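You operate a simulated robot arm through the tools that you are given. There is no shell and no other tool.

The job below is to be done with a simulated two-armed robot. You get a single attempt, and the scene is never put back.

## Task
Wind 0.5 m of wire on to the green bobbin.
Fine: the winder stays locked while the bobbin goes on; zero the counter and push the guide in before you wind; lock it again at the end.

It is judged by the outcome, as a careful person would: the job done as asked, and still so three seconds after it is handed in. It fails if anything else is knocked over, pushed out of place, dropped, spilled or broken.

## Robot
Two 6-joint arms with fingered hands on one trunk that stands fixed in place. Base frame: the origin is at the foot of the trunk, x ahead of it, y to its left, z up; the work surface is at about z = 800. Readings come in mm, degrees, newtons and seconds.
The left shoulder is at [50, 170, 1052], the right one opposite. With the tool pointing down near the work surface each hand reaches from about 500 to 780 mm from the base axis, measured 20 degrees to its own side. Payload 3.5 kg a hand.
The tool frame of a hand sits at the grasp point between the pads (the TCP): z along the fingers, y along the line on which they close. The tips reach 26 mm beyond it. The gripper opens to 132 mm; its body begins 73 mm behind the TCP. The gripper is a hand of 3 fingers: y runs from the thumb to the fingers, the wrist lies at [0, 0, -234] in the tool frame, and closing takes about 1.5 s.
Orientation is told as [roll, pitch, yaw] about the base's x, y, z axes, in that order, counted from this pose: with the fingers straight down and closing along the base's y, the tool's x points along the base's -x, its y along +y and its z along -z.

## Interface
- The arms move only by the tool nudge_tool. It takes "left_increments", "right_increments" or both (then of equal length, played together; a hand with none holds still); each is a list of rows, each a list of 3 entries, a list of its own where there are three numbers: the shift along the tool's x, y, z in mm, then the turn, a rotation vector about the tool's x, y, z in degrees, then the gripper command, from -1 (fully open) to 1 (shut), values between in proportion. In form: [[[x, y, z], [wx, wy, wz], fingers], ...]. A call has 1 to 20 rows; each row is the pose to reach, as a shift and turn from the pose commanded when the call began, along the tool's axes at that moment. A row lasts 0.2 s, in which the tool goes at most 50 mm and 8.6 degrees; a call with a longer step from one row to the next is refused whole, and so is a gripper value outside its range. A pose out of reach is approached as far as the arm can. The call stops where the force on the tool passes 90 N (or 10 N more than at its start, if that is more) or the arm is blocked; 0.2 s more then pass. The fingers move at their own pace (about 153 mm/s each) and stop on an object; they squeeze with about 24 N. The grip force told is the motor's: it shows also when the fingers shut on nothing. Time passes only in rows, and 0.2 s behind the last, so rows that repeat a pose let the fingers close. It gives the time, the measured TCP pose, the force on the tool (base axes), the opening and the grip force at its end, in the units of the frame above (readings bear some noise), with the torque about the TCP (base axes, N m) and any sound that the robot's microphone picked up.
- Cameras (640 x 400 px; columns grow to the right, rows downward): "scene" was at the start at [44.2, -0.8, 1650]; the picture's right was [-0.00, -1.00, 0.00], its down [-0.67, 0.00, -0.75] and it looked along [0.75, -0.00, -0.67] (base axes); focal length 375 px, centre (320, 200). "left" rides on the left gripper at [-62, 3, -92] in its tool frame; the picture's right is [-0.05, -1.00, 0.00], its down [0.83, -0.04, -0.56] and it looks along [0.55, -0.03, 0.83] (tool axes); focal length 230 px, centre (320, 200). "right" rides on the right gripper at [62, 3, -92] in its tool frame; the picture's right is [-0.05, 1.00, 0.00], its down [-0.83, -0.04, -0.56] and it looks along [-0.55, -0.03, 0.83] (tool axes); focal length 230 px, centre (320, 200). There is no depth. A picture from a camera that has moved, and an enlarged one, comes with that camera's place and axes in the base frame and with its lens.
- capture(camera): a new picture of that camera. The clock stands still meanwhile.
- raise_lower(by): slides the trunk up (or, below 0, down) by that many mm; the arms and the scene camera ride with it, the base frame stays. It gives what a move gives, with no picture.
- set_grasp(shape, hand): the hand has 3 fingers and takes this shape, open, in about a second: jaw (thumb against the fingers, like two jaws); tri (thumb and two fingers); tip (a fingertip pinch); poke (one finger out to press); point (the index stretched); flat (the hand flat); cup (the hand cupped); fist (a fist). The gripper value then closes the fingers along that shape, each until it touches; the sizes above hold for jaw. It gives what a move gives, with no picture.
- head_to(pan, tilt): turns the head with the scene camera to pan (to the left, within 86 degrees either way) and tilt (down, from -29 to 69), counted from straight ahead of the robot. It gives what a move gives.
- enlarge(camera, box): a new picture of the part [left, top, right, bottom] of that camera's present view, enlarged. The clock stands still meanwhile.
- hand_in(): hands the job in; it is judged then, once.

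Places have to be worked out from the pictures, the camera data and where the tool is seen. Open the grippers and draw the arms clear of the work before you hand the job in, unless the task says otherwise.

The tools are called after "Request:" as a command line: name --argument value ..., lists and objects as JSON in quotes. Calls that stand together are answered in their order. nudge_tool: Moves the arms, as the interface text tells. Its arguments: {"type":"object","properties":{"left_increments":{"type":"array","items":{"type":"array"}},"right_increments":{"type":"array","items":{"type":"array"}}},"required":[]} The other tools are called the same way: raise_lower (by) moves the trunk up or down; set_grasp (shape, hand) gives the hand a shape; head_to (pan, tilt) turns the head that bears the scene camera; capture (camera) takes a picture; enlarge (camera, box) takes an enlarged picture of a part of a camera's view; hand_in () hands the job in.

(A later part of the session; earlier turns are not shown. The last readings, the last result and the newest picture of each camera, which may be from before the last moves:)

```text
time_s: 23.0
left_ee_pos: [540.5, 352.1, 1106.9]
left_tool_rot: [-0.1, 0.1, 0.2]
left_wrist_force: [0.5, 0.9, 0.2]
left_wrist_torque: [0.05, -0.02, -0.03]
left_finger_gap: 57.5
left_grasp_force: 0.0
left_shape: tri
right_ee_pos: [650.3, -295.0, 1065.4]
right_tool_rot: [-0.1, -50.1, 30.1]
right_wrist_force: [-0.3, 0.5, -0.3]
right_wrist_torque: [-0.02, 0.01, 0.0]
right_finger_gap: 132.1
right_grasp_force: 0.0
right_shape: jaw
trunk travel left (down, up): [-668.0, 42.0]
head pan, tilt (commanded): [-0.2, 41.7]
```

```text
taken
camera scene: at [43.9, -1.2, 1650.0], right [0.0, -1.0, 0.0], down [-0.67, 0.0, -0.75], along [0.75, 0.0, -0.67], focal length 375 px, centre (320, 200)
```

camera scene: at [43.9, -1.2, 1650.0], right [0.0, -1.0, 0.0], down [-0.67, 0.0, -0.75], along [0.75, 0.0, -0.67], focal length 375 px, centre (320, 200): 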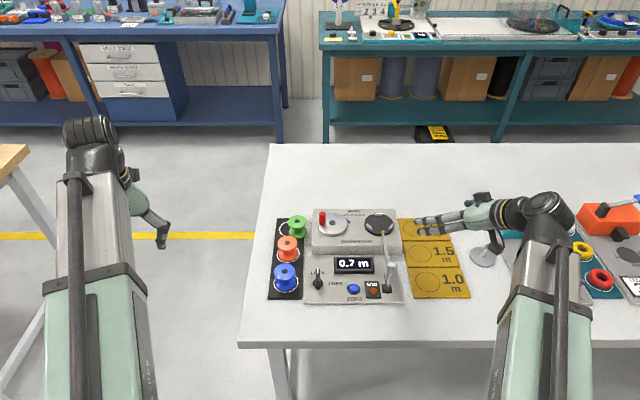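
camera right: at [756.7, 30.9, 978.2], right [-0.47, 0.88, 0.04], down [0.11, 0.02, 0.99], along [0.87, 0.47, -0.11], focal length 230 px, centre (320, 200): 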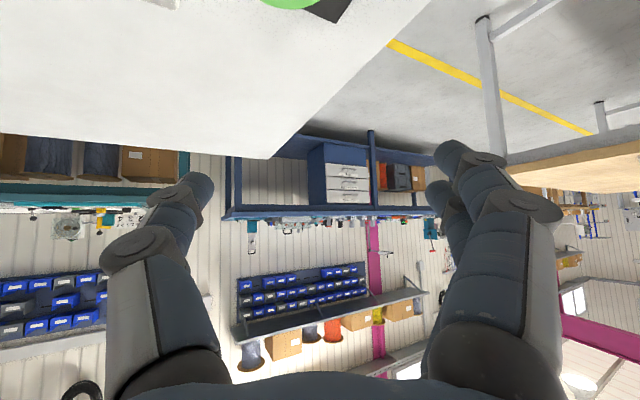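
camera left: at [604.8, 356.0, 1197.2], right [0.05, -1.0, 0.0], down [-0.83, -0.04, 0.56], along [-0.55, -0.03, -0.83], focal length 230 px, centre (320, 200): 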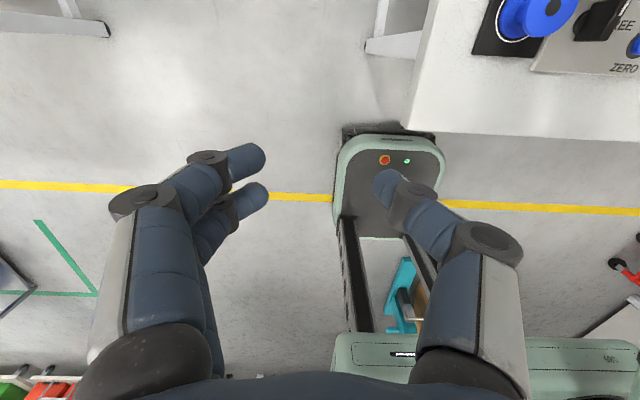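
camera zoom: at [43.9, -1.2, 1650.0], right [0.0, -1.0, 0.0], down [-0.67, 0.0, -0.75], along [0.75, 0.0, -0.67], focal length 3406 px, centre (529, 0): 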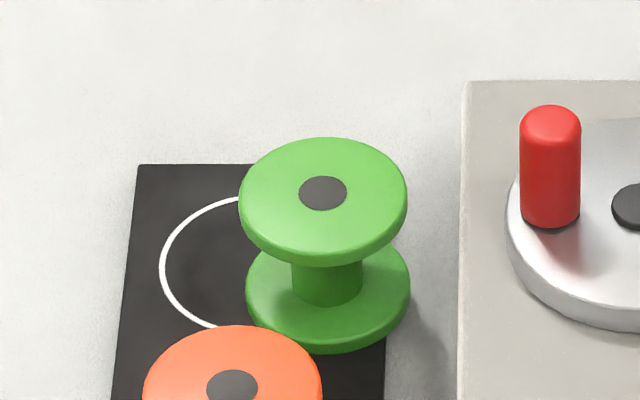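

The bobbin's top centre is now at about (843,67), standing upright. I'll set the left hand to jaw and bring it above the bobbin, tilted 35° and yawed -30°, so that its camera looks straight down on it.

Request:
set_grasp --shape "jaw" --hand "left"

Request:
nudge_tool --left_increments '[[[-29, -28, 13], [0.92, -3.42, 2.91], -0.14], [[-59, -56, 26], [1.83, -6.84, 5.81], -0.14], [[-88, -84, 39], [2.75, -10.26, 8.72], -0.14], [[-118, -112, 52], [3.66, -13.68, 11.62], -0.14], [[-147, -140, 65], [4.58, -17.1, 14.53], -0.14], [[-177, -168, 78], [5.5, -20.52, 17.44], -0.14], [[-206, -196, 91], [6.41, -23.94, 20.34], -0.14], [[-236, -224, 104], [7.33, -27.36, 23.25], -0.14], [[-265, -252, 117], [8.24, -30.78, 26.15], -0.14], [[-295, -280, 130], [9.16, -34.2, 29.06], -0.14]]'

Request:
capture --camera "left"

Request:
capture --camera "scene"

```text
time_s: 23.9
left_ee_pos: [540.6, 351.4, 1104.5]
left_tool_rot: [0.0, 0.0, 0.1]
left_wrist_force: [0.7, 0.4, 0.4]
left_wrist_torque: [-0.03, 0.01, 0.01]
left_finger_gap: 131.7
left_grasp_force: 0.0
left_shape: jaw
right_ee_pos: [651.6, -293.7, 1064.1]
right_tool_rot: [-0.1, -50.2, 30.3]
right_wrist_force: [-0.2, 0.3, 0.5]
right_wrist_torque: [-0.01, 0.01, 0.0]
right_finger_gap: 131.9
right_grasp_force: 0.1
right_shape: jaw
trunk travel left (down, up): [-668.0, 42.0]
head pan, tilt (commanded): [-0.2, 41.7]
```

```text
time_s: 26.1
left_ee_pos: [839.3, 70.5, 975.5]
left_tool_rot: [0.1, -35.0, -29.9]
left_wrist_force: [0.9, 0.3, -0.4]
left_wrist_torque: [0.02, -0.01, 0.04]
left_finger_gap: 75.9
left_grasp_force: 0.0
left_shape: jaw
right_ee_pos: [651.7, -294.9, 1065.2]
right_tool_rot: [-0.1, -50.0, 30.2]
right_wrist_force: [-0.6, -0.3, 0.1]
right_wrist_torque: [0.01, -0.03, -0.02]
right_finger_gap: 132.1
right_grasp_force: 0.0
right_shape: jaw
trunk travel left (down, up): [-668.0, 42.0]
head pan, tilt (commanded): [-0.2, 41.7]
```

```text
taken
camera left: at [840.4, 76.0, 1086.8], right [-0.46, -0.89, 0.03], down [-0.89, 0.46, -0.02], along [0.01, -0.04, -1.0], focal length 230 px, centre (320, 200)
```

left: 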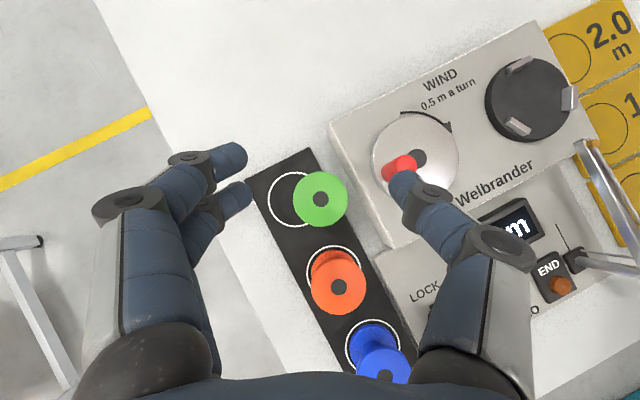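

```text
taken
camera scene: at [44.7, -1.0, 1650.0], right [0.0, -1.0, 0.0], down [-0.67, 0.0, -0.75], along [0.75, 0.0, -0.67], focal length 375 px, centre (320, 200)
```

scene: 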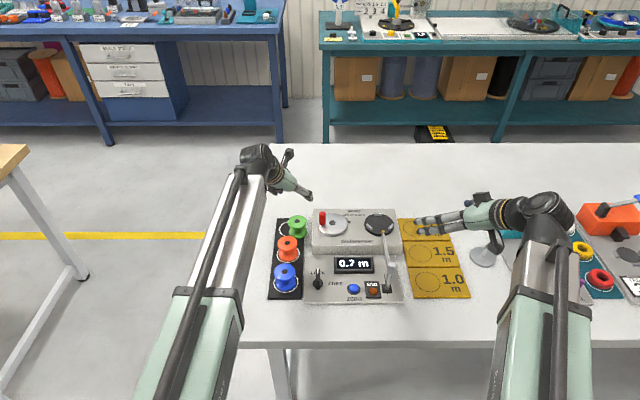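

The down-looking left camera puts the bobbin axis at (843,67), the crank centre near (835,-41) and the seat near (835,-181). I'll descend 75 mm with a small correction and check.

Request:
nudge_tool --left_increments '[[[11.3, -0.7, 15], [0, 0, 0], -0.14], [[22.7, -1.4, 30], [0, 0, 0], -0.14], [[34, -2, 45], [0, 0, 0], -0.14], [[45.3, -2.7, 59.9], [0, 0, 0], -0.14]]'

Request:
capture --camera "left"

```text
time_s: 27.1
left_ee_pos: [835.4, 69.9, 900.4]
left_tool_rot: [0.0, -35.0, -29.9]
left_wrist_force: [-0.5, 0.2, 0.5]
left_wrist_torque: [0.01, -0.01, -0.01]
left_finger_gap: 75.7
left_grasp_force: 0.1
left_shape: jaw
right_ee_pos: [651.5, -294.4, 1065.4]
right_tool_rot: [-0.2, -50.2, 30.1]
right_wrist_force: [-0.6, 0.0, 0.5]
right_wrist_torque: [0.01, -0.02, 0.01]
right_finger_gap: 131.9
right_grasp_force: 0.0
right_shape: jaw
trunk travel left (down, up): [-668.0, 42.0]
head pan, tilt (commanded): [-0.2, 41.7]
```

```text
taken
camera left: at [835.7, 75.3, 1012.0], right [-0.46, -0.89, 0.03], down [-0.89, 0.46, -0.02], along [0.01, -0.04, -1.0], focal length 230 px, centre (320, 200)
```

left: 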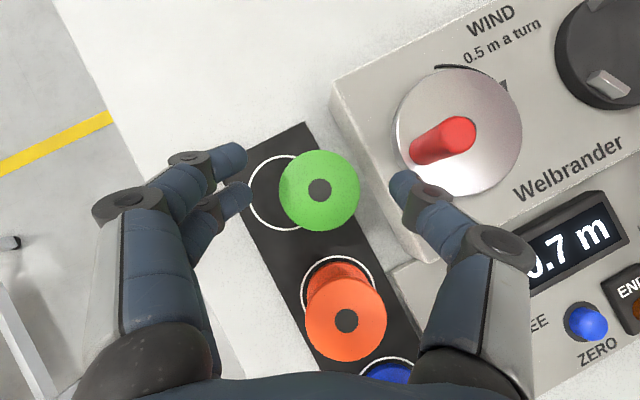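

It is well centred: the hole is at (319.5,190) px, so the axis is about (843.5,66). I'll descend the last 40 mm to put the rim at the middle of the pads.

Request:
nudge_tool --left_increments '[[[5.4, -0.1, 8.4], [0, 0, 0], -0.14], [[10.8, -0.2, 16.8], [0, 0, 0], -0.14], [[16.3, -0.2, 25.3], [0, 0, 0], -0.14], [[21.7, -0.3, 33.7], [0, 0, 0], -0.14]]'

Request:
capture --camera "left"

Request:
enlarge --camera "scene" --box '[250, 170, 370, 245]'

```text
time_s: 28.1
left_ee_pos: [835.5, 70.5, 869.1]
left_tool_rot: [0.1, -35.5, -29.8]
left_wrist_force: [0.4, 0.8, 31.5]
left_wrist_torque: [-1.54, 0.55, -0.02]
left_finger_gap: 74.4
left_grasp_force: 0.0
left_shape: jaw
right_ee_pos: [649.5, -293.8, 1067.9]
right_tool_rot: [-0.1, -50.1, 30.2]
right_wrist_force: [-0.3, 0.0, -0.9]
right_wrist_torque: [0.03, 0.01, -0.02]
right_finger_gap: 131.9
right_grasp_force: 0.0
right_shape: jaw
trunk travel left (down, up): [-668.0, 42.0]
head pan, tilt (commanded): [-0.2, 41.7]
```

```text
taken
camera left: at [836.0, 76.2, 979.2], right [-0.46, -0.89, 0.03], down [-0.89, 0.46, -0.03], along [0.02, -0.04, -1.0], focal length 230 px, centre (320, 200)
```

left: 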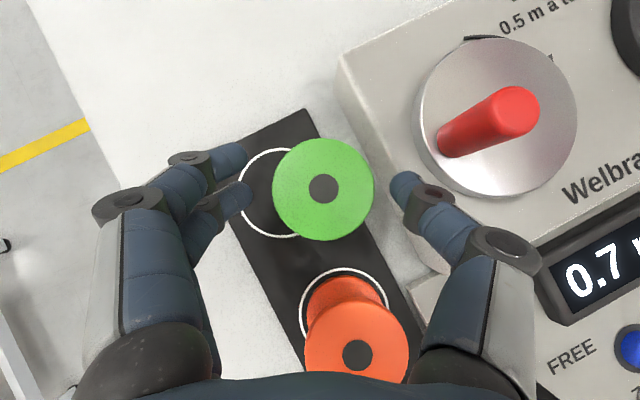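

```text
5.33 times, centred on (310, 208) of scene
camera zoom: at [40.7, -0.8, 1650.8], right [0.0, -1.0, 0.0], down [-0.66, 0.0, -0.75], along [0.75, 0.0, -0.66], focal length 1998 px, centre (373, 160)
```

zoom: 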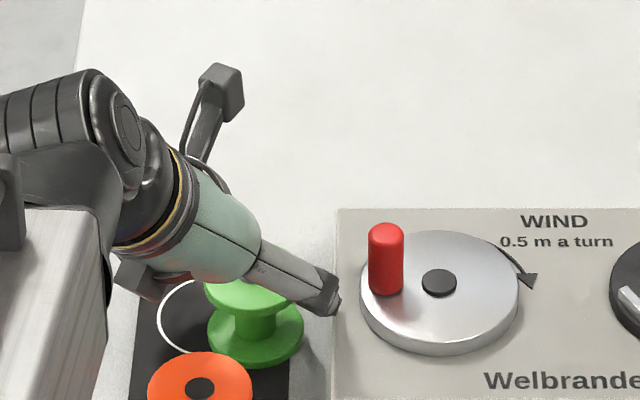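

The left hand met resistance (31 N up). The torque puts the contact at about (818,21), so the thumb tip is resting on the edge of the winder box. I'll lift off at once, narrow to 64 mm, tilt slightly more (38°) and shift 3 mm left.

Request:
nudge_tool --left_increments '[[[-5.7, 0, -8.2], [0, 0, 0], -0.14], [[-11.5, 1.5, -16.4], [0, -1, 0], -0.05], [[-16.7, 3.3, -25], [0, -2, 0], 0.03], [[-16.7, 3.3, -25], [0, -3, 0], 0.03], [[-16.7, 3.3, -25], [0, -3, 0], 0.03]]'

Request:
capture --camera "left"

Request:
capture --camera "scene"

```text
time_s: 29.3
left_ee_pos: [836.8, 72.2, 891.1]
left_tool_rot: [-0.1, -38.0, -30.0]
left_wrist_force: [-0.1, 0.5, -0.8]
left_wrist_torque: [0.02, 0.03, -0.02]
left_finger_gap: 65.0
left_grasp_force: 0.0
left_shape: jaw
right_ee_pos: [651.0, -294.8, 1064.8]
right_tool_rot: [-0.1, -50.0, 30.1]
right_wrist_force: [-0.6, 0.2, -0.3]
right_wrist_torque: [-0.02, 0.03, 0.0]
right_finger_gap: 131.8
right_grasp_force: 0.2
right_shape: jaw
trunk travel left (down, up): [-668.0, 42.0]
head pan, tilt (commanded): [-0.2, 41.7]
```

```text
taken
camera left: at [832.4, 81.1, 1001.8], right [-0.46, -0.89, 0.03], down [-0.88, 0.46, -0.07], along [0.05, -0.06, -1.0], focal length 230 px, centre (320, 200)
```

left: 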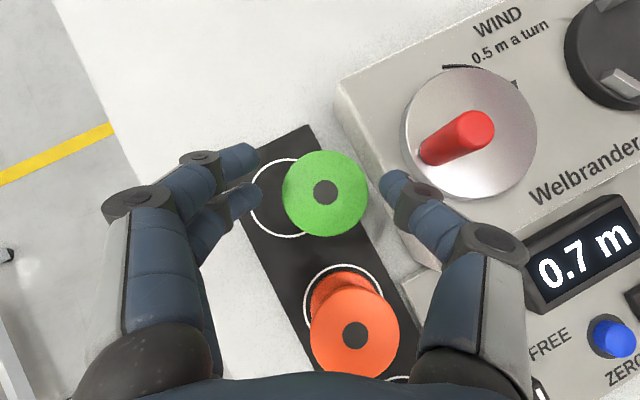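

```text
taken
camera scene: at [44.2, -0.8, 1650.0], right [0.0, -1.0, 0.0], down [-0.67, 0.0, -0.75], along [0.75, 0.0, -0.67], focal length 375 px, centre (320, 200)
```

scene: 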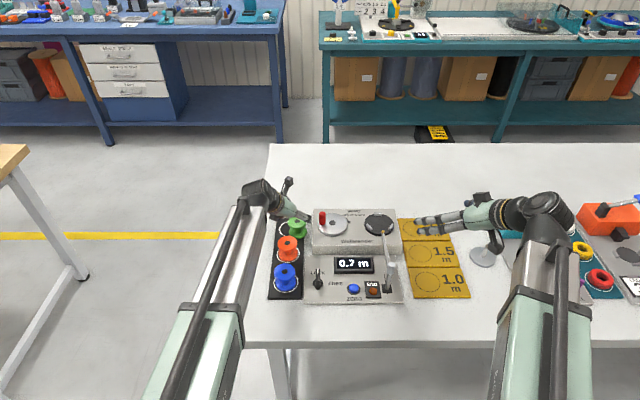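

The winder has not moved. The bobbin axis is confirmed at about (843,66), and the hand is offset slightly so the thumb clears the box. I'll descend in small steps with force checks.

Request:
nudge_tool --left_increments '[[[6, 0.1, 8], [0, 0, 0], 0.03], [[12, 0.3, 16], [0, 0, 0], 0.03], [[15, 0.4, 20.5], [0, 0, 0], 0.03]]'

Request:
capture --camera "left"

```text
time_s: 30.1
left_ee_pos: [836.7, 73.2, 864.9]
left_tool_rot: [0.0, -38.0, -30.0]
left_wrist_force: [0.2, -1.2, 0.5]
left_wrist_torque: [0.0, -0.03, -0.02]
left_finger_gap: 64.7
left_grasp_force: 0.1
left_shape: jaw
right_ee_pos: [651.4, -294.1, 1065.4]
right_tool_rot: [-0.1, -50.1, 30.2]
right_wrist_force: [-0.7, 0.1, -0.8]
right_wrist_torque: [0.01, -0.01, 0.02]
right_finger_gap: 131.5
right_grasp_force: 0.1
right_shape: jaw
trunk travel left (down, up): [-668.0, 42.0]
head pan, tilt (commanded): [-0.2, 41.7]
```

```text
taken
camera left: at [832.6, 82.0, 976.0], right [-0.46, -0.89, 0.03], down [-0.88, 0.46, -0.07], along [0.05, -0.06, -1.0], focal length 230 px, centre (320, 200)
```

left: 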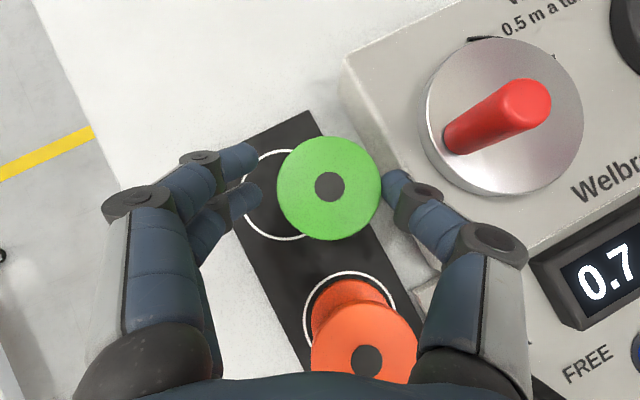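

No contact at z=865. I'll go 4.7 mm further and close slowly on the rim.

Request:
nudge_tool --left_increments '[[[1.3, 0.1, 2], [0, 0, 0], 0.03], [[2.6, 0.2, 4], [0, 0, 0], 0.03], [[2.6, 0.2, 4], [0, 0, 0], 0.08], [[2.6, 0.2, 4], [0, 0, 0], 0.13], [[2.6, 0.2, 4], [0, 0, 0], 0.18], [[2.6, 0.2, 4], [0, 0, 0], 0.25], [[2.6, 0.2, 4], [0, 0, 0], 0.3]]'

Request:
capture --camera "left"

```text
time_s: 31.7
left_ee_pos: [838.0, 72.9, 861.4]
left_tool_rot: [0.0, -37.9, -30.0]
left_wrist_force: [0.1, 0.2, -0.8]
left_wrist_torque: [-0.01, 0.0, 0.03]
left_finger_gap: 39.6
left_grasp_force: 24.8
left_shape: jaw
right_ee_pos: [650.8, -294.6, 1064.2]
right_tool_rot: [-0.1, -50.2, 30.3]
right_wrist_force: [0.3, 0.3, 0.1]
right_wrist_torque: [0.01, -0.01, 0.0]
right_finger_gap: 132.0
right_grasp_force: 0.0
right_shape: jaw
trunk travel left (down, up): [-668.0, 42.0]
head pan, tilt (commanded): [-0.2, 41.7]
```

```text
taken
camera left: at [833.4, 81.4, 971.6], right [-0.46, -0.89, 0.03], down [-0.88, 0.46, -0.07], along [0.05, -0.06, -1.0], focal length 230 px, centre (320, 200)
```

left: 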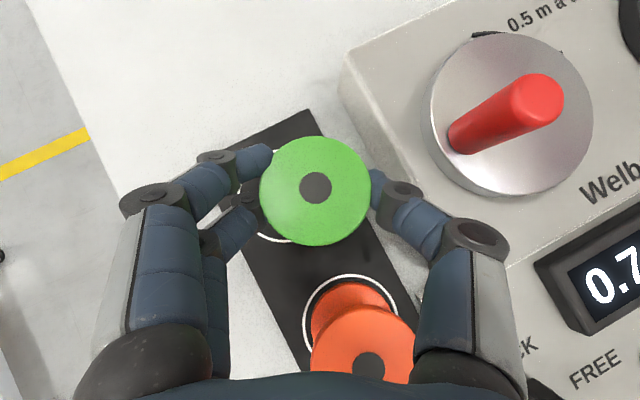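

The hand has closed on the rim with the bobbin still level: grip 24.8 N, and the bobbin shifted about 5 mm left. I'll firm the grip a little and check that it is stable before lifting.

Request:
nudge_tool --left_increments '[[[0, 0, 0], [0, 0, 0], 0.4], [[0, 0, 0], [0, 0, 0], 0.5], [[0, 0, 0], [0, 0, 0], 0.6]]'

Request:
capture --camera "left"

Request:
enlarge --camera "scene" --box '[250, 170, 370, 245]'

```text
time_s: 32.5
left_ee_pos: [837.3, 72.9, 861.6]
left_tool_rot: [0.0, -38.0, -30.0]
left_wrist_force: [0.0, 0.2, -0.6]
left_wrist_torque: [-0.02, 0.0, 0.01]
left_finger_gap: 0.1
left_grasp_force: 24.0
left_shape: jaw
right_ee_pos: [651.9, -293.7, 1065.6]
right_tool_rot: [-0.1, -50.1, 30.2]
right_wrist_force: [0.4, 0.4, -0.8]
right_wrist_torque: [0.03, -0.03, -0.03]
right_finger_gap: 132.1
right_grasp_force: 0.0
right_shape: jaw
trunk travel left (down, up): [-668.0, 42.0]
head pan, tilt (commanded): [-0.2, 41.7]
```

```text
taken
camera left: at [833.5, 81.4, 971.6], right [-0.46, -0.89, 0.03], down [-0.88, 0.46, -0.07], along [0.05, -0.06, -1.0], focal length 230 px, centre (320, 200)
```

left: 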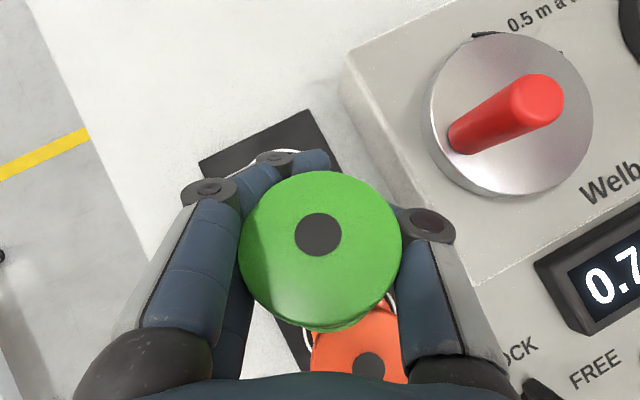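

```text
5.33 times, centred on (310, 208) of scene
camera zoom: at [44.3, -0.8, 1650.0], right [0.0, -1.0, 0.0], down [-0.67, 0.0, -0.75], along [0.75, 0.0, -0.67], focal length 1998 px, centre (373, 160)
```

zoom: 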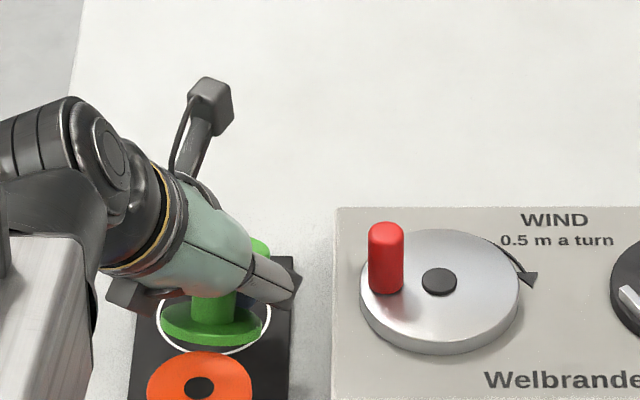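

The bobbin got drawn in again: these fingers are adaptive, so once the middle links touch, the tips curl under. At g≈0.3 it was held level with the tips hooked under the flange, and closing further pulled it in. It is now caged in the left hand. I'll lift it straight up 80 mm and check that it stays.

Request:
nudge_tool --left_increments '[[[-6, 0, -8], [0, 0, 0], 0.6], [[-15, 0, -19], [0, 0, 0], 0.6], [[-25, 0, -32], [0, 0, 0], 0.6], [[-37, 0, -47], [0, 0, 0], 0.6], [[-49, 0, -63], [0, 0, 0], 0.6]]'

Request:
capture --camera "left"

Request:
enlarge --camera "scene" --box '[230, 140, 390, 240]'

```text
time_s: 33.7
left_ee_pos: [836.7, 73.9, 940.4]
left_tool_rot: [0.0, -38.0, -30.1]
left_wrist_force: [0.1, 0.5, -1.3]
left_wrist_torque: [-0.06, 0.02, -0.01]
left_finger_gap: 0.2
left_grasp_force: 24.0
left_shape: jaw
right_ee_pos: [651.9, -294.1, 1064.5]
right_tool_rot: [-0.1, -50.0, 30.3]
right_wrist_force: [0.1, -0.3, 0.5]
right_wrist_torque: [-0.02, -0.02, -0.02]
right_finger_gap: 132.0
right_grasp_force: 0.0
right_shape: jaw
trunk travel left (down, up): [-668.0, 42.0]
head pan, tilt (commanded): [-0.2, 41.7]
```

```text
taken
camera left: at [832.7, 82.0, 1051.0], right [-0.46, -0.89, 0.03], down [-0.88, 0.46, -0.07], along [0.05, -0.06, -1.0], focal length 230 px, centre (320, 200)
```

left: 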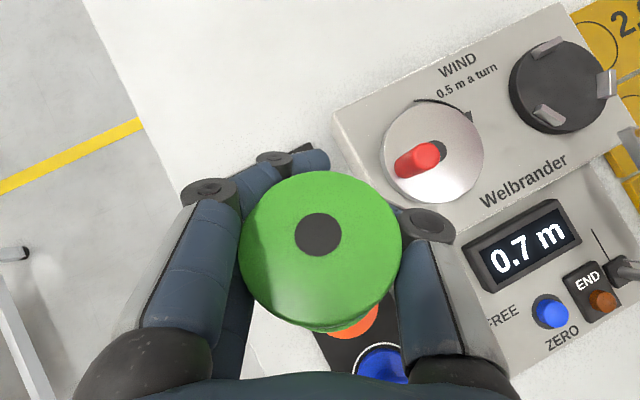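

```text
4.00 times, centred on (310, 190) of scene
camera zoom: at [44.0, -0.8, 1650.0], right [0.0, -1.0, 0.0], down [-0.67, 0.0, -0.75], along [0.75, 0.0, -0.67], focal length 1499 px, centre (360, 240)
```

zoom: 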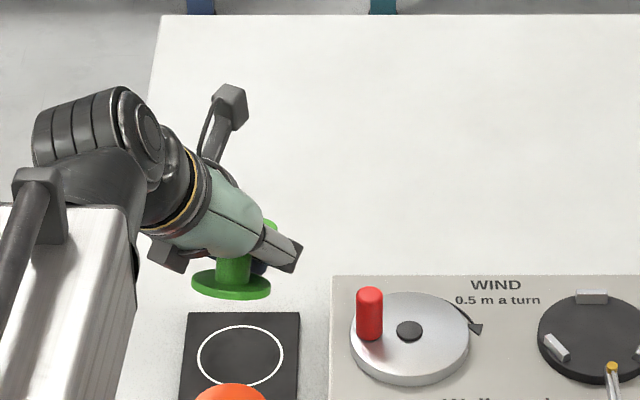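

The bobbin is held rigidly: its view in the hand is unchanged after the lift, with the flange lodged between the two fingers and its axis about 72° from the tool axis. I'll carry it to the empty table strip in front of the winder, turning the hand to 70° tilt and -90° yaw so the bobbin hangs upright.

Request:
nudge_tool --left_increments '[[[11.2, -20.9, -13.5], [4.09, -2.42, 2.98], 0.6], [[22.5, -41.8, -27.1], [8.18, -4.83, 5.95], 0.6], [[33.7, -62.7, -40.6], [12.28, -7.25, 8.93], 0.6], [[44.9, -83.6, -54.1], [16.37, -9.67, 11.9], 0.6], [[56.1, -104.5, -67.7], [20.46, -12.08, 14.88], 0.6], [[67.4, -125.4, -81.2], [24.55, -14.5, 17.85], 0.6], [[78.6, -146.2, -94.7], [28.64, -16.92, 20.83], 0.6], [[89.8, -167.1, -108.3], [32.73, -19.33, 23.8], 0.6], [[101, -188, -121.8], [36.83, -21.75, 26.78], 0.6], [[112.3, -208.9, -135.3], [40.92, -24.17, 29.75], 0.6], [[123.5, -229.8, -148.9], [45.01, -26.58, 32.73], 0.6], [[134.7, -250.7, -162.4], [49.1, -29, 35.7], 0.6]]'

Request:
capture --camera "left"

Request:
capture --camera "scene"

```text
time_s: 36.3
left_ee_pos: [532.3, -41.3, 985.7]
left_tool_rot: [0.2, -70.1, -90.2]
left_wrist_force: [-0.7, 0.3, -0.6]
left_wrist_torque: [0.0, 0.01, 0.03]
left_finger_gap: 0.0
left_grasp_force: 23.8
left_shape: jaw
right_ee_pos: [650.9, -295.8, 1064.6]
right_tool_rot: [-0.1, -50.1, 30.2]
right_wrist_force: [0.2, -0.1, 0.5]
right_wrist_torque: [0.01, -0.01, -0.02]
right_finger_gap: 131.7
right_grasp_force: 0.1
right_shape: jaw
trunk travel left (down, up): [-668.0, 42.0]
head pan, tilt (commanded): [-0.2, 41.7]
```

```text
taken
camera left: at [537.0, 25.8, 1074.2], right [-1.0, -0.02, 0.05], down [-0.04, 0.81, -0.59], along [-0.03, -0.59, -0.81], focal length 230 px, centre (320, 200)
```

left: 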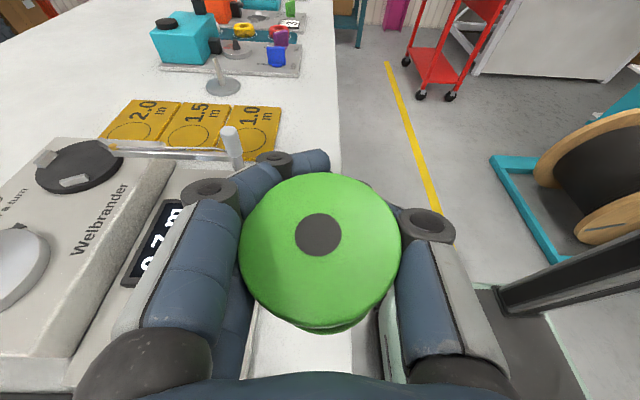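

```text
taken
camera scene: at [44.1, -0.9, 1650.0], right [0.0, -1.0, 0.0], down [-0.67, 0.0, -0.75], along [0.75, 0.0, -0.67], focal length 375 px, centre (320, 200)
```

scene: 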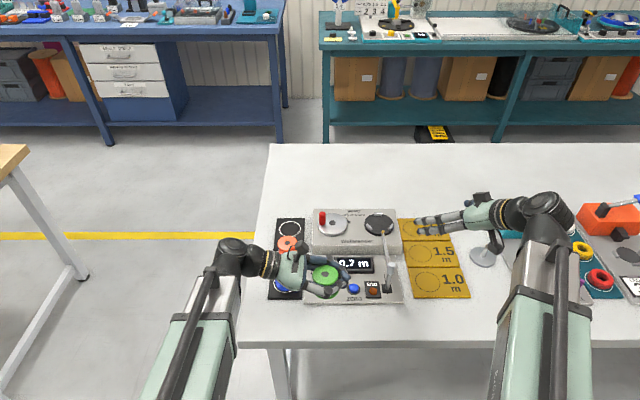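

The bobbin arrived without shifting in the hand. Before lowering I need to see how upright it is and where the strip's edges are.

Request:
enlarge --camera "scene" --box '[230, 230, 430, 355]'

Request:
capture --camera "right"

Request:
enlarge --camera "left" --box '[200, 60, 440, 380]'

```text
3.20 times, centred on (330, 292) of scene
camera zoom: at [44.1, -0.9, 1650.0], right [0.0, -1.0, 0.0], down [-0.67, 0.0, -0.75], along [0.75, 0.0, -0.67], focal length 1199 px, centre (288, -96)
```

zoom: 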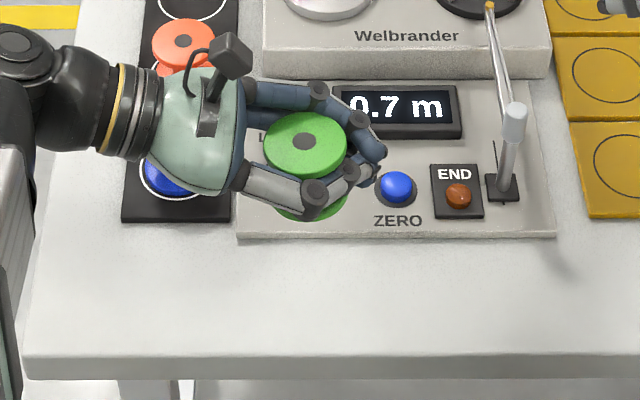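

```text
taken
camera right: at [556.2, -347.8, 1076.6], right [-0.47, 0.88, 0.04], down [0.11, 0.02, 0.99], along [0.87, 0.47, -0.11], focal length 230 px, centre (320, 200)
```

right: 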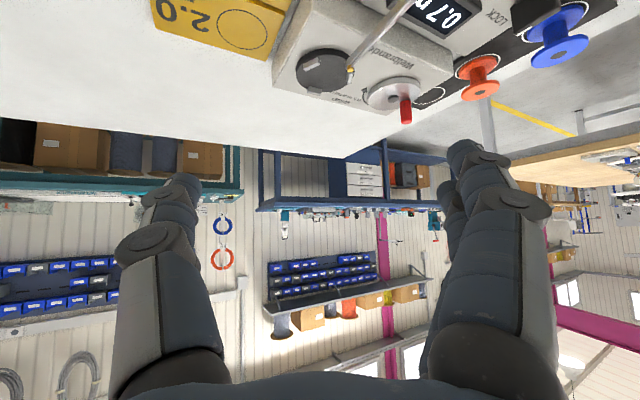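

```text
1.25 times, centred on (320, 220) of left
camera zoom: at [537.0, 25.8, 1074.2], right [-1.0, -0.02, 0.05], down [-0.04, 0.81, -0.59], along [-0.03, -0.59, -0.81], focal length 288 px, centre (320, 175)
```

zoom: 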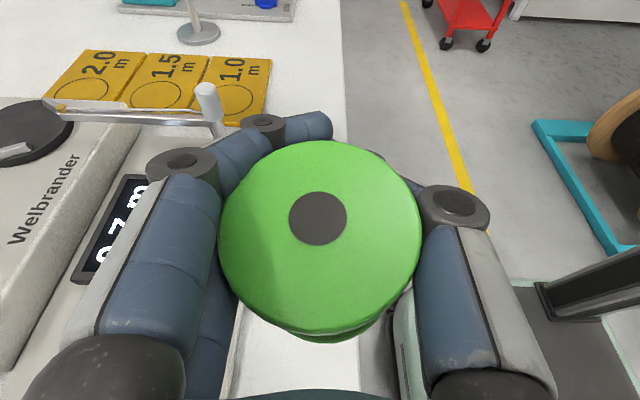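

The bobbin hangs level: the top flange ellipse ratio is 0.79, against 0.80 for horizontal. It is at about (531,-13) with its bottom near z≈955, and the strip runs from x≈493 to 590. I'll lower it 130 mm.

Request:
nudge_tool --left_increments '[[[23.5, 0, 8.6], [0, 0, 0], 0.6], [[47, 0, 17.1], [0, 0, 0], 0.6], [[70.5, 0, 25.7], [0, 0, 0], 0.6], [[94, 0, 34.2], [0, 0, 0], 0.6], [[112, 0, 41], [0, 0, 0], 0.6], [[122, 0, 44.5], [0, 0, 0], 0.6]]'

Request:
enlarge --camera "scene" --box '[230, 240, 430, 365]'

Request:
capture --camera "left"

```text
time_s: 37.7
left_ee_pos: [534.1, -41.6, 855.8]
left_tool_rot: [0.2, -70.0, -90.1]
left_wrist_force: [0.5, 0.2, -0.5]
left_wrist_torque: [-0.03, -0.06, 0.03]
left_finger_gap: 0.1
left_grasp_force: 24.1
left_shape: jaw
right_ee_pos: [651.3, -294.5, 1065.4]
right_tool_rot: [0.0, -50.1, 30.2]
right_wrist_force: [0.2, 0.3, -0.2]
right_wrist_torque: [0.03, 0.01, 0.03]
right_finger_gap: 132.2
right_grasp_force: 0.0
right_shape: jaw
trunk travel left (down, up): [-668.0, 42.0]
head pan, tilt (commanded): [-0.2, 41.7]
```

```text
3.20 times, centred on (330, 302) of scene
camera zoom: at [44.2, -0.8, 1650.0], right [0.0, -1.0, 0.0], down [-0.67, 0.0, -0.75], along [0.75, 0.0, -0.67], focal length 1199 px, centre (288, -128)
```

zoom: 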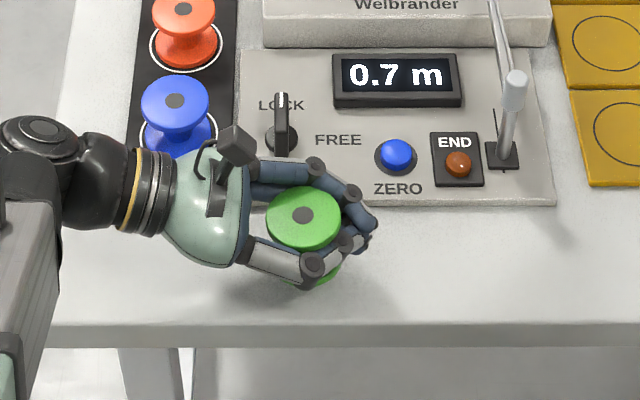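

```text
taken
camera left: at [538.5, 25.7, 945.3], right [-1.0, -0.02, 0.05], down [-0.04, 0.81, -0.59], along [-0.03, -0.59, -0.81], focal length 230 px, centre (320, 200)
```

left: 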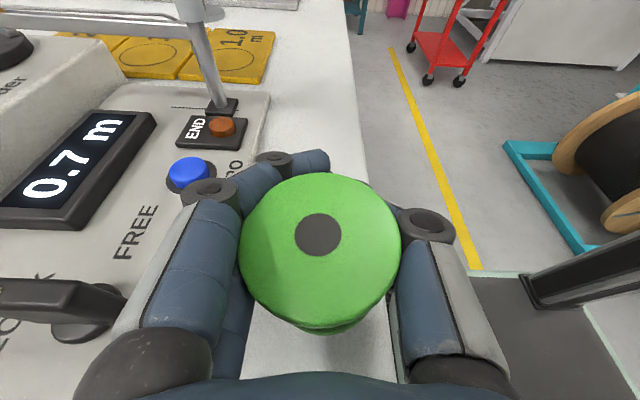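

It's upright at (533,-12) with its bottom near z≈825. I'll lower another 20 mm and then look at the force for table contact.

Request:
nudge_tool --left_increments '[[[7, 0, 2.6], [0, 0, 0], 0.6], [[14, 0, 5.1], [0, 0, 0], 0.6], [[18.8, 0, 6.8], [0, 0, 0], 0.6], [[20.7, 0, 7.5], [0, 0, 0], 0.6]]'

Request:
enlarge --camera "scene" --box '[270, 285, 370, 347]'

```text
time_s: 38.7
left_ee_pos: [534.8, -41.4, 832.1]
left_tool_rot: [0.1, -70.0, -90.0]
left_wrist_force: [0.1, -0.2, -1.0]
left_wrist_torque: [-0.05, -0.01, -0.01]
left_finger_gap: 0.0
left_grasp_force: 24.4
left_shape: jaw
right_ee_pos: [651.3, -293.5, 1064.9]
right_tool_rot: [-0.1, -50.2, 30.2]
right_wrist_force: [0.1, -0.8, -0.2]
right_wrist_torque: [0.03, 0.03, 0.0]
right_finger_gap: 132.1
right_grasp_force: 0.1
right_shape: jaw
trunk travel left (down, up): [-668.0, 42.0]
head pan, tilt (commanded): [-0.2, 41.7]
```

```text
6.40 times, centred on (320, 316) of scene
camera zoom: at [44.2, -0.8, 1650.0], right [0.0, -1.0, 0.0], down [-0.67, 0.0, -0.75], along [0.75, 0.0, -0.67], focal length 2398 px, centre (320, -542)
```

zoom: 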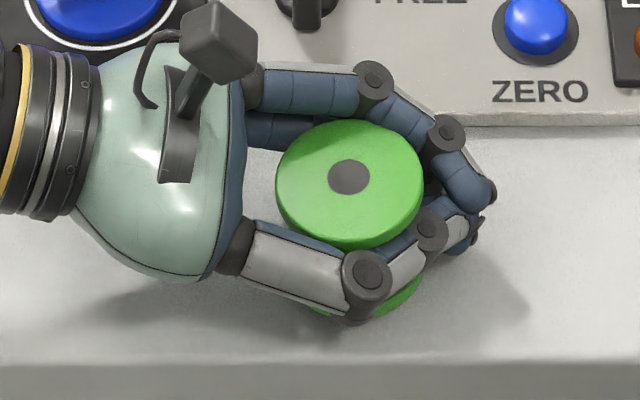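

The bobbin's bottom should be about 1 mm above the table. I'll lower a little more to make contact.

Request:
nudge_tool --left_increments '[[[0.9, 0, 0.3], [0, 0, 0], 0.6], [[1.9, 0, 0.7], [0, 0, 0], 0.6]]'

```text
time_s: 39.3
left_ee_pos: [533.4, -42.0, 830.9]
left_tool_rot: [0.1, -69.9, -90.0]
left_wrist_force: [0.6, 0.0, -1.0]
left_wrist_torque: [-0.01, 0.01, 0.02]
left_finger_gap: 0.2
left_grasp_force: 23.8
left_shape: jaw
right_ee_pos: [651.4, -294.9, 1064.5]
right_tool_rot: [-0.2, -50.1, 30.2]
right_wrist_force: [0.2, -0.4, 0.3]
right_wrist_torque: [-0.03, 0.0, -0.03]
right_finger_gap: 131.7
right_grasp_force: 0.0
right_shape: jaw
trunk travel left (down, up): [-668.0, 42.0]
head pan, tilt (commanded): [-0.2, 41.7]
```

Still no contact (fz is about -1 N, which is just the bobbin's weight). I'll go down a few more millimetres in small steps.

Request:
nudge_tool --left_increments '[[[0.9, 0, 0.3], [0, 0, 0], 0.6], [[1.9, 0, 0.7], [0, 0, 0], 0.6], [[2.8, 0, 1], [0, 0, 0], 0.6]]'

```text
time_s: 40.1
left_ee_pos: [532.9, -41.0, 827.7]
left_tool_rot: [0.1, -69.9, -90.1]
left_wrist_force: [0.0, -0.7, -0.5]
left_wrist_torque: [0.02, 0.0, 0.04]
left_finger_gap: 0.0
left_grasp_force: 24.1
left_shape: jaw
right_ee_pos: [650.5, -294.6, 1065.4]
right_tool_rot: [-0.1, -50.1, 30.1]
right_wrist_force: [0.7, 0.4, -0.3]
right_wrist_torque: [-0.03, 0.02, -0.01]
right_finger_gap: 131.9
right_grasp_force: 0.0
right_shape: jaw
trunk travel left (down, up): [-668.0, 42.0]
head pan, tilt (commanded): [-0.2, 41.7]
```

No contact yet at TCP z=827.7. I'll continue another 3 mm.

Request:
nudge_tool --left_increments '[[[0.9, 0, 0.3], [0, 0, 0], 0.6], [[1.9, 0, 0.7], [0, 0, 0], 0.6], [[2.8, 0, 1], [0, 0, 0], 0.6]]'

Request:
enlarge --camera "scene" --box '[270, 285, 370, 347]'

```text
time_s: 40.9
left_ee_pos: [533.3, -40.9, 825.7]
left_tool_rot: [0.1, -70.0, -90.1]
left_wrist_force: [0.1, 0.7, 1.4]
left_wrist_torque: [0.05, -0.04, -0.04]
left_finger_gap: 0.0
left_grasp_force: 24.3
left_shape: jaw
right_ee_pos: [651.3, -294.8, 1064.7]
right_tool_rot: [-0.1, -50.1, 30.2]
right_wrist_force: [0.3, 1.3, -0.1]
right_wrist_torque: [-0.01, -0.01, -0.04]
right_finger_gap: 131.8
right_grasp_force: 0.0
right_shape: jaw
trunk travel left (down, up): [-668.0, 42.0]
head pan, tilt (commanded): [-0.2, 41.7]
```

```text
6.40 times, centred on (320, 316) of scene
camera zoom: at [44.0, -0.8, 1650.1], right [0.0, -1.0, 0.0], down [-0.67, 0.0, -0.75], along [0.75, 0.0, -0.67], focal length 2398 px, centre (320, -542)
```

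zoom: 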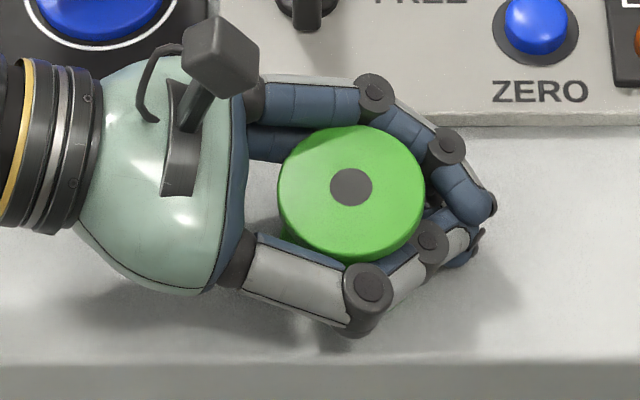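

The bobbin is now on the table (fz changed from -1 to +1.4 N). I'll open slowly to release it standing.

Request:
nudge_tool --left_increments '[[[0, 0, 0], [0, 0, 0], 0.5], [[0, 0, 0], [0, 0, 0], 0.45], [[0, 0, 0], [0, 0, 0], 0.4], [[0, 0, 0], [0, 0, 0], 0.35], [[0, 0, 0], [0, 0, 0], 0.3], [[0, 0, 0], [0, 0, 0], 0.25], [[0, 0, 0], [0, 0, 0], 0.2]]'

Request:
enlarge --camera "scene" --box '[270, 285, 370, 347]'

```text
time_s: 42.5
left_ee_pos: [534.2, -41.9, 825.0]
left_tool_rot: [0.1, -69.9, -90.0]
left_wrist_force: [0.6, 0.4, 0.0]
left_wrist_torque: [-0.01, 0.01, 0.03]
left_finger_gap: 52.1
left_grasp_force: 0.1
left_shape: jaw
right_ee_pos: [652.7, -294.1, 1065.3]
right_tool_rot: [-0.1, -50.1, 30.2]
right_wrist_force: [-0.1, 0.4, 0.6]
right_wrist_torque: [-0.01, 0.0, 0.02]
right_finger_gap: 131.9
right_grasp_force: 0.0
right_shape: jaw
trunk travel left (down, up): [-668.0, 42.0]
head pan, tilt (commanded): [-0.2, 41.7]
```

```text
6.40 times, centred on (320, 316) of scene
camera zoom: at [44.1, -0.8, 1650.0], right [0.0, -1.0, 0.0], down [-0.67, 0.0, -0.75], along [0.75, 0.0, -0.67], focal length 2398 px, centre (320, -542)
```

zoom: 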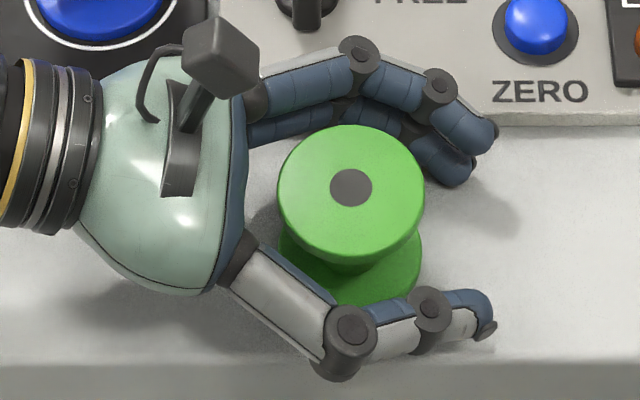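

The bobbin stands free on the strip. I'll open a bit more and draw the left hand straight back out along its axis, then up and away.

Request:
nudge_tool --left_increments '[[[0, 0, 0], [0, 0, 0], 0.1], [[0, 0, 0], [0, 0, 0], 0], [[0, 0, 0], [0, 0, 0], -0.15], [[0, 0, 0], [0, 0, 0], -0.15], [[0, 0, -15], [0, 0, 0], -0.15], [[0, 0, -35], [0, 0, 0], -0.15], [[0, 0, -60], [0, 0, 0], -0.15], [[0, 0, -90], [0, 0, 0], -0.15], [[0, 0, -120], [0, 0, 0], -0.15]]'

Request:
enlarge --camera "scene" --box '[230, 240, 430, 365]'

```text
time_s: 44.5
left_ee_pos: [534.0, 71.5, 867.9]
left_tool_rot: [0.1, -69.9, -90.0]
left_wrist_force: [0.6, 0.0, 0.0]
left_wrist_torque: [0.02, 0.02, 0.02]
left_finger_gap: 75.4
left_grasp_force: 0.2
left_shape: jaw
right_ee_pos: [652.5, -294.0, 1065.2]
right_tool_rot: [-0.2, -50.1, 30.2]
right_wrist_force: [0.7, -0.5, -0.5]
right_wrist_torque: [0.02, -0.01, -0.03]
right_finger_gap: 131.8
right_grasp_force: 0.0
right_shape: jaw
trunk travel left (down, up): [-668.0, 42.0]
head pan, tilt (commanded): [-0.2, 41.7]
```

```text
3.20 times, centred on (330, 302) of scene
camera zoom: at [44.1, -0.6, 1650.0], right [0.0, -1.0, 0.0], down [-0.67, 0.0, -0.75], along [0.75, 0.0, -0.67], focal length 1199 px, centre (288, -128)
```

zoom: 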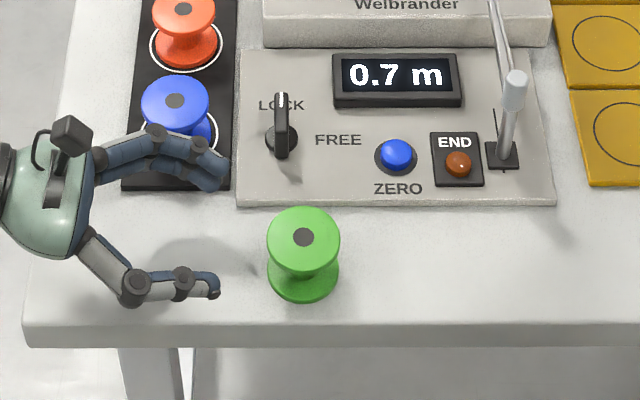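

The bobbin stands upright at (532,-12) on the strip. I'll pull the left arm away up-left while bringing the right hand above the bobbin at only 32° tilt and 75° yaw.

Request:
nudge_tool --left_increments '[[[-13, 0, -22.5], [0, 0, 0], -0.15], [[-26, 0, -45], [0, 0, 0], -0.15], [[-39, 0, -67.5], [0, 0, 0], -0.15], [[-52, 0, -90], [0, 0, 0], -0.15], [[-65, 0, -112.5], [0, 0, 0], -0.15], [[-78, 0, -135], [0, 0, 0], -0.15], [[-91, 0, -157.5], [0, 0, 0], -0.15], [[-104, 0, -180], [0, 0, 0], -0.15], [[-118, 0, -202.6], [0, 0, 0], -0.15]]' --right_increments '[[[6.6, 33.3, 10.3], [-3.29, 1.9, -3.79], -0.1], [[13.1, 66.7, 20.7], [-6.58, 3.8, -7.58], -0.1], [[19.7, 100, 31], [-9.87, 5.7, -11.37], -0.1], [[26.2, 133.3, 41.4], [-13.16, 7.6, -15.16], -0.1], [[32.8, 166.7, 51.7], [-16.44, 9.5, -18.94], -0.1], [[39.3, 200, 62.1], [-19.73, 11.4, -22.73], -0.1], [[45.9, 233.3, 72.4], [-23.02, 13.3, -26.52], -0.1], [[52.4, 266.7, 82.8], [-26.31, 15.2, -30.31], -0.1], [[59, 300, 93.1], [-29.6, 17.1, -34.1], -0.1]]'

Request:
capture --camera "right"

Request:
capture --camera "scene"

```text
time_s: 46.5
left_ee_pos: [534.3, 220.8, 1046.8]
left_tool_rot: [0.1, -70.0, -90.0]
left_wrist_force: [-0.2, 0.3, 0.6]
left_wrist_torque: [0.01, -0.01, 0.01]
left_finger_gap: 75.1
left_grasp_force: 0.0
left_shape: jaw
right_ee_pos: [528.2, -16.8, 958.5]
right_tool_rot: [-0.2, -31.9, 75.2]
right_wrist_force: [0.1, 0.2, -0.1]
right_wrist_torque: [-0.03, -0.01, -0.04]
right_finger_gap: 73.1
right_grasp_force: 0.1
right_shape: jaw
trunk travel left (down, up): [-668.0, 42.0]
head pan, tilt (commanded): [-0.2, 41.7]
```

```text
taken
camera right: at [501.2, -115.5, 1004.8], right [-0.95, 0.3, 0.03], down [0.15, 0.39, 0.91], along [0.26, 0.87, -0.41], focal length 230 px, centre (320, 200)
```

right: 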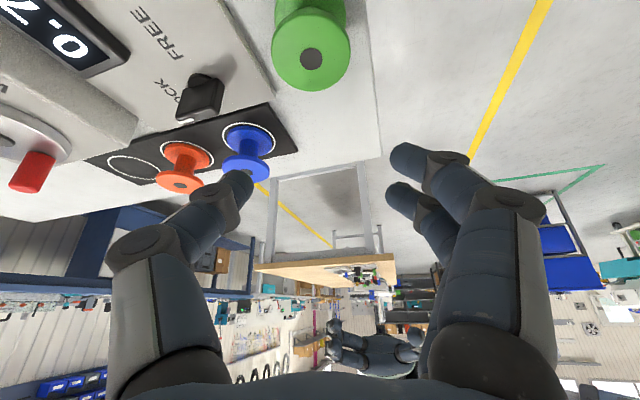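

```text
taken
camera scene: at [44.1, -0.3, 1650.0], right [0.0, -1.0, 0.0], down [-0.67, 0.0, -0.75], along [0.75, 0.0, -0.67], focal length 375 px, centre (320, 200)
```

scene: 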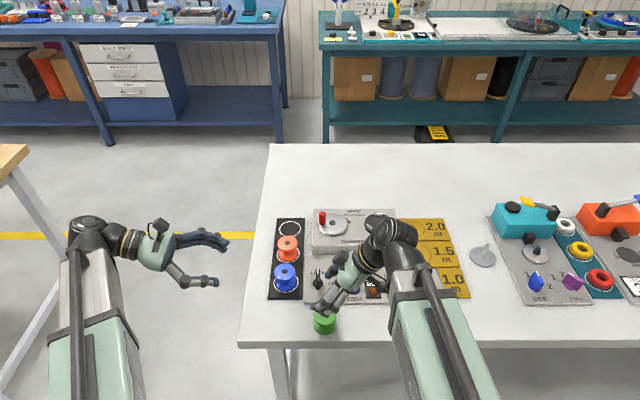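

The wrist camera puts the bobbin at about (533,-15), which agrees with the scene once its 0.2° pan is allowed for. I'll descend 70 mm and check the centring.

Request:
nudge_tool --right_increments '[[[10, -0.4, 14.5], [0, 0, 0], -0.1], [[20, -0.8, 29], [0, 0, 0], -0.1], [[30, -1.1, 44], [0, 0, 0], -0.1], [[39.2, -1.5, 58.1], [0, 0, 0], -0.1]]'

Request:
capture --camera "right"

Request:
enlarge --camera "scene" --box '[270, 270, 400, 351]'

```text
time_s: 47.5
left_ee_pos: [533.5, 220.4, 1046.4]
left_tool_rot: [0.1, -70.0, -90.1]
left_wrist_force: [0.1, -0.4, -0.9]
left_wrist_torque: [0.01, -0.03, 0.01]
left_finger_gap: 75.5
left_grasp_force: 0.1
left_shape: jaw
right_ee_pos: [531.0, -19.9, 889.1]
right_tool_rot: [-0.2, -31.9, 75.1]
right_wrist_force: [0.5, 0.9, -0.6]
right_wrist_torque: [-0.04, 0.02, 0.0]
right_finger_gap: 73.3
right_grasp_force: 0.0
right_shape: jaw
trunk travel left (down, up): [-668.0, 42.0]
head pan, tilt (commanded): [-0.2, 41.7]
```

```text
taken
camera right: at [503.3, -118.0, 934.6], right [-0.95, 0.3, 0.02], down [0.15, 0.39, 0.91], along [0.26, 0.87, -0.41], focal length 230 px, centre (320, 200)
```

right: 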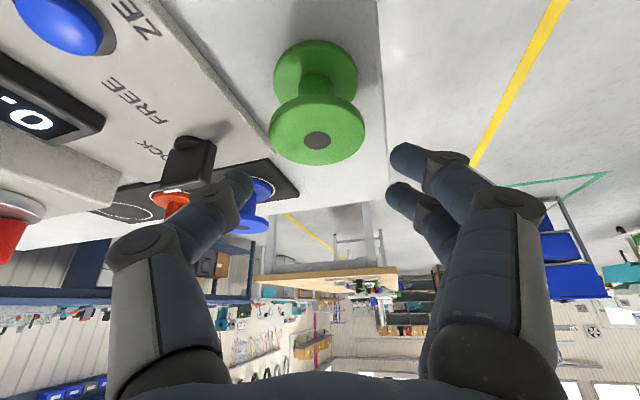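

```text
4.92 times, centred on (335, 310) of scene
camera zoom: at [44.2, -0.8, 1650.0], right [0.0, -1.0, 0.0], down [-0.67, 0.0, -0.75], along [0.75, 0.0, -0.67], focal length 1844 px, centre (246, -344)
```

zoom: 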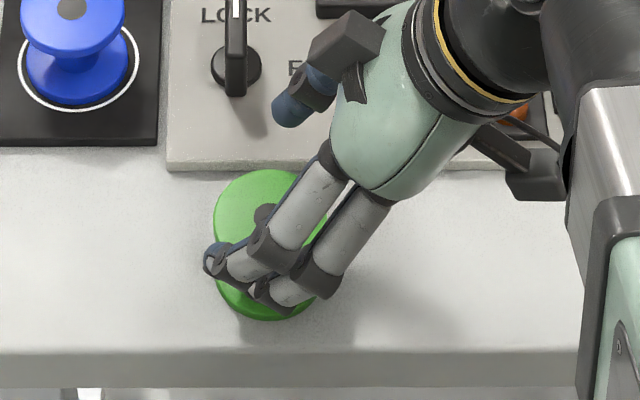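

Aligned to within 2 mm. I'll descend the last 32 mm to put the flange 12 mm beyond the TCP.

Request:
nudge_tool --right_increments '[[[6, -0.5, 8.7], [0, 0, 0], -0.1], [[12.2, -1, 17.5], [0, 0, 0], -0.1], [[18.4, -1.5, 26.2], [0, 0, 0], -0.1]]'

Request:
capture --camera "right"

Request:
enlarge --camera "scene" --box '[270, 270, 400, 351]'

```text
time_s: 48.3
left_ee_pos: [534.4, 221.2, 1046.8]
left_tool_rot: [0.1, -70.0, -89.9]
left_wrist_force: [0.4, 0.3, 0.6]
left_wrist_torque: [0.02, 0.02, 0.02]
left_finger_gap: 75.5
left_grasp_force: 0.0
left_shape: jaw
right_ee_pos: [532.4, -23.5, 857.5]
right_tool_rot: [0.0, -31.9, 74.7]
right_wrist_force: [-0.7, -0.4, -0.1]
right_wrist_torque: [0.0, 0.0, 0.01]
right_finger_gap: 73.2
right_grasp_force: 0.1
right_shape: jaw
trunk travel left (down, up): [-668.0, 42.0]
head pan, tilt (commanded): [-0.2, 41.7]
```

```text
taken
camera right: at [504.2, -120.6, 902.6], right [-0.95, 0.3, 0.03], down [0.15, 0.39, 0.91], along [0.27, 0.87, -0.42], focal length 230 px, centre (320, 200)
```

right: 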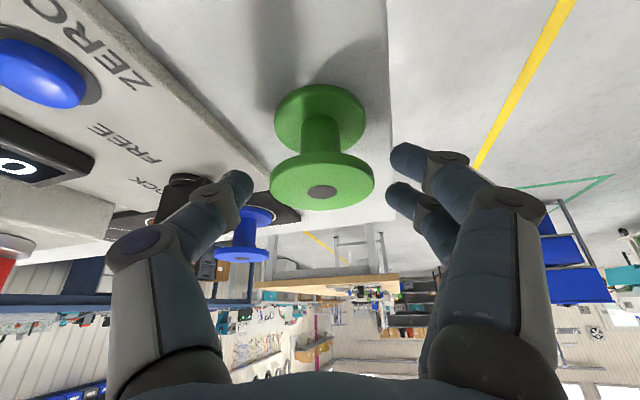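

```text
4.92 times, centred on (335, 310) of scene
camera zoom: at [44.2, -0.8, 1650.0], right [0.0, -1.0, 0.0], down [-0.67, 0.0, -0.75], along [0.75, 0.0, -0.67], focal length 1844 px, centre (246, -344)
```

zoom: 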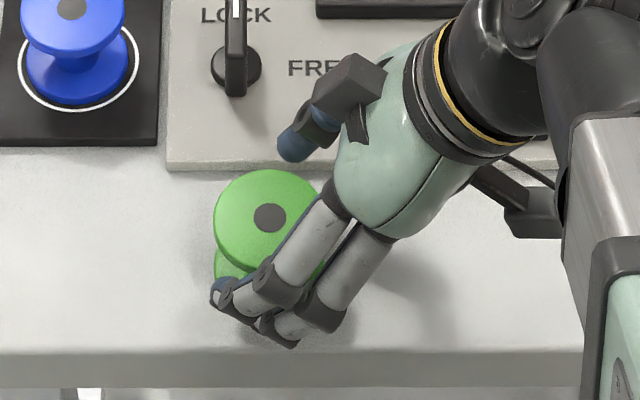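

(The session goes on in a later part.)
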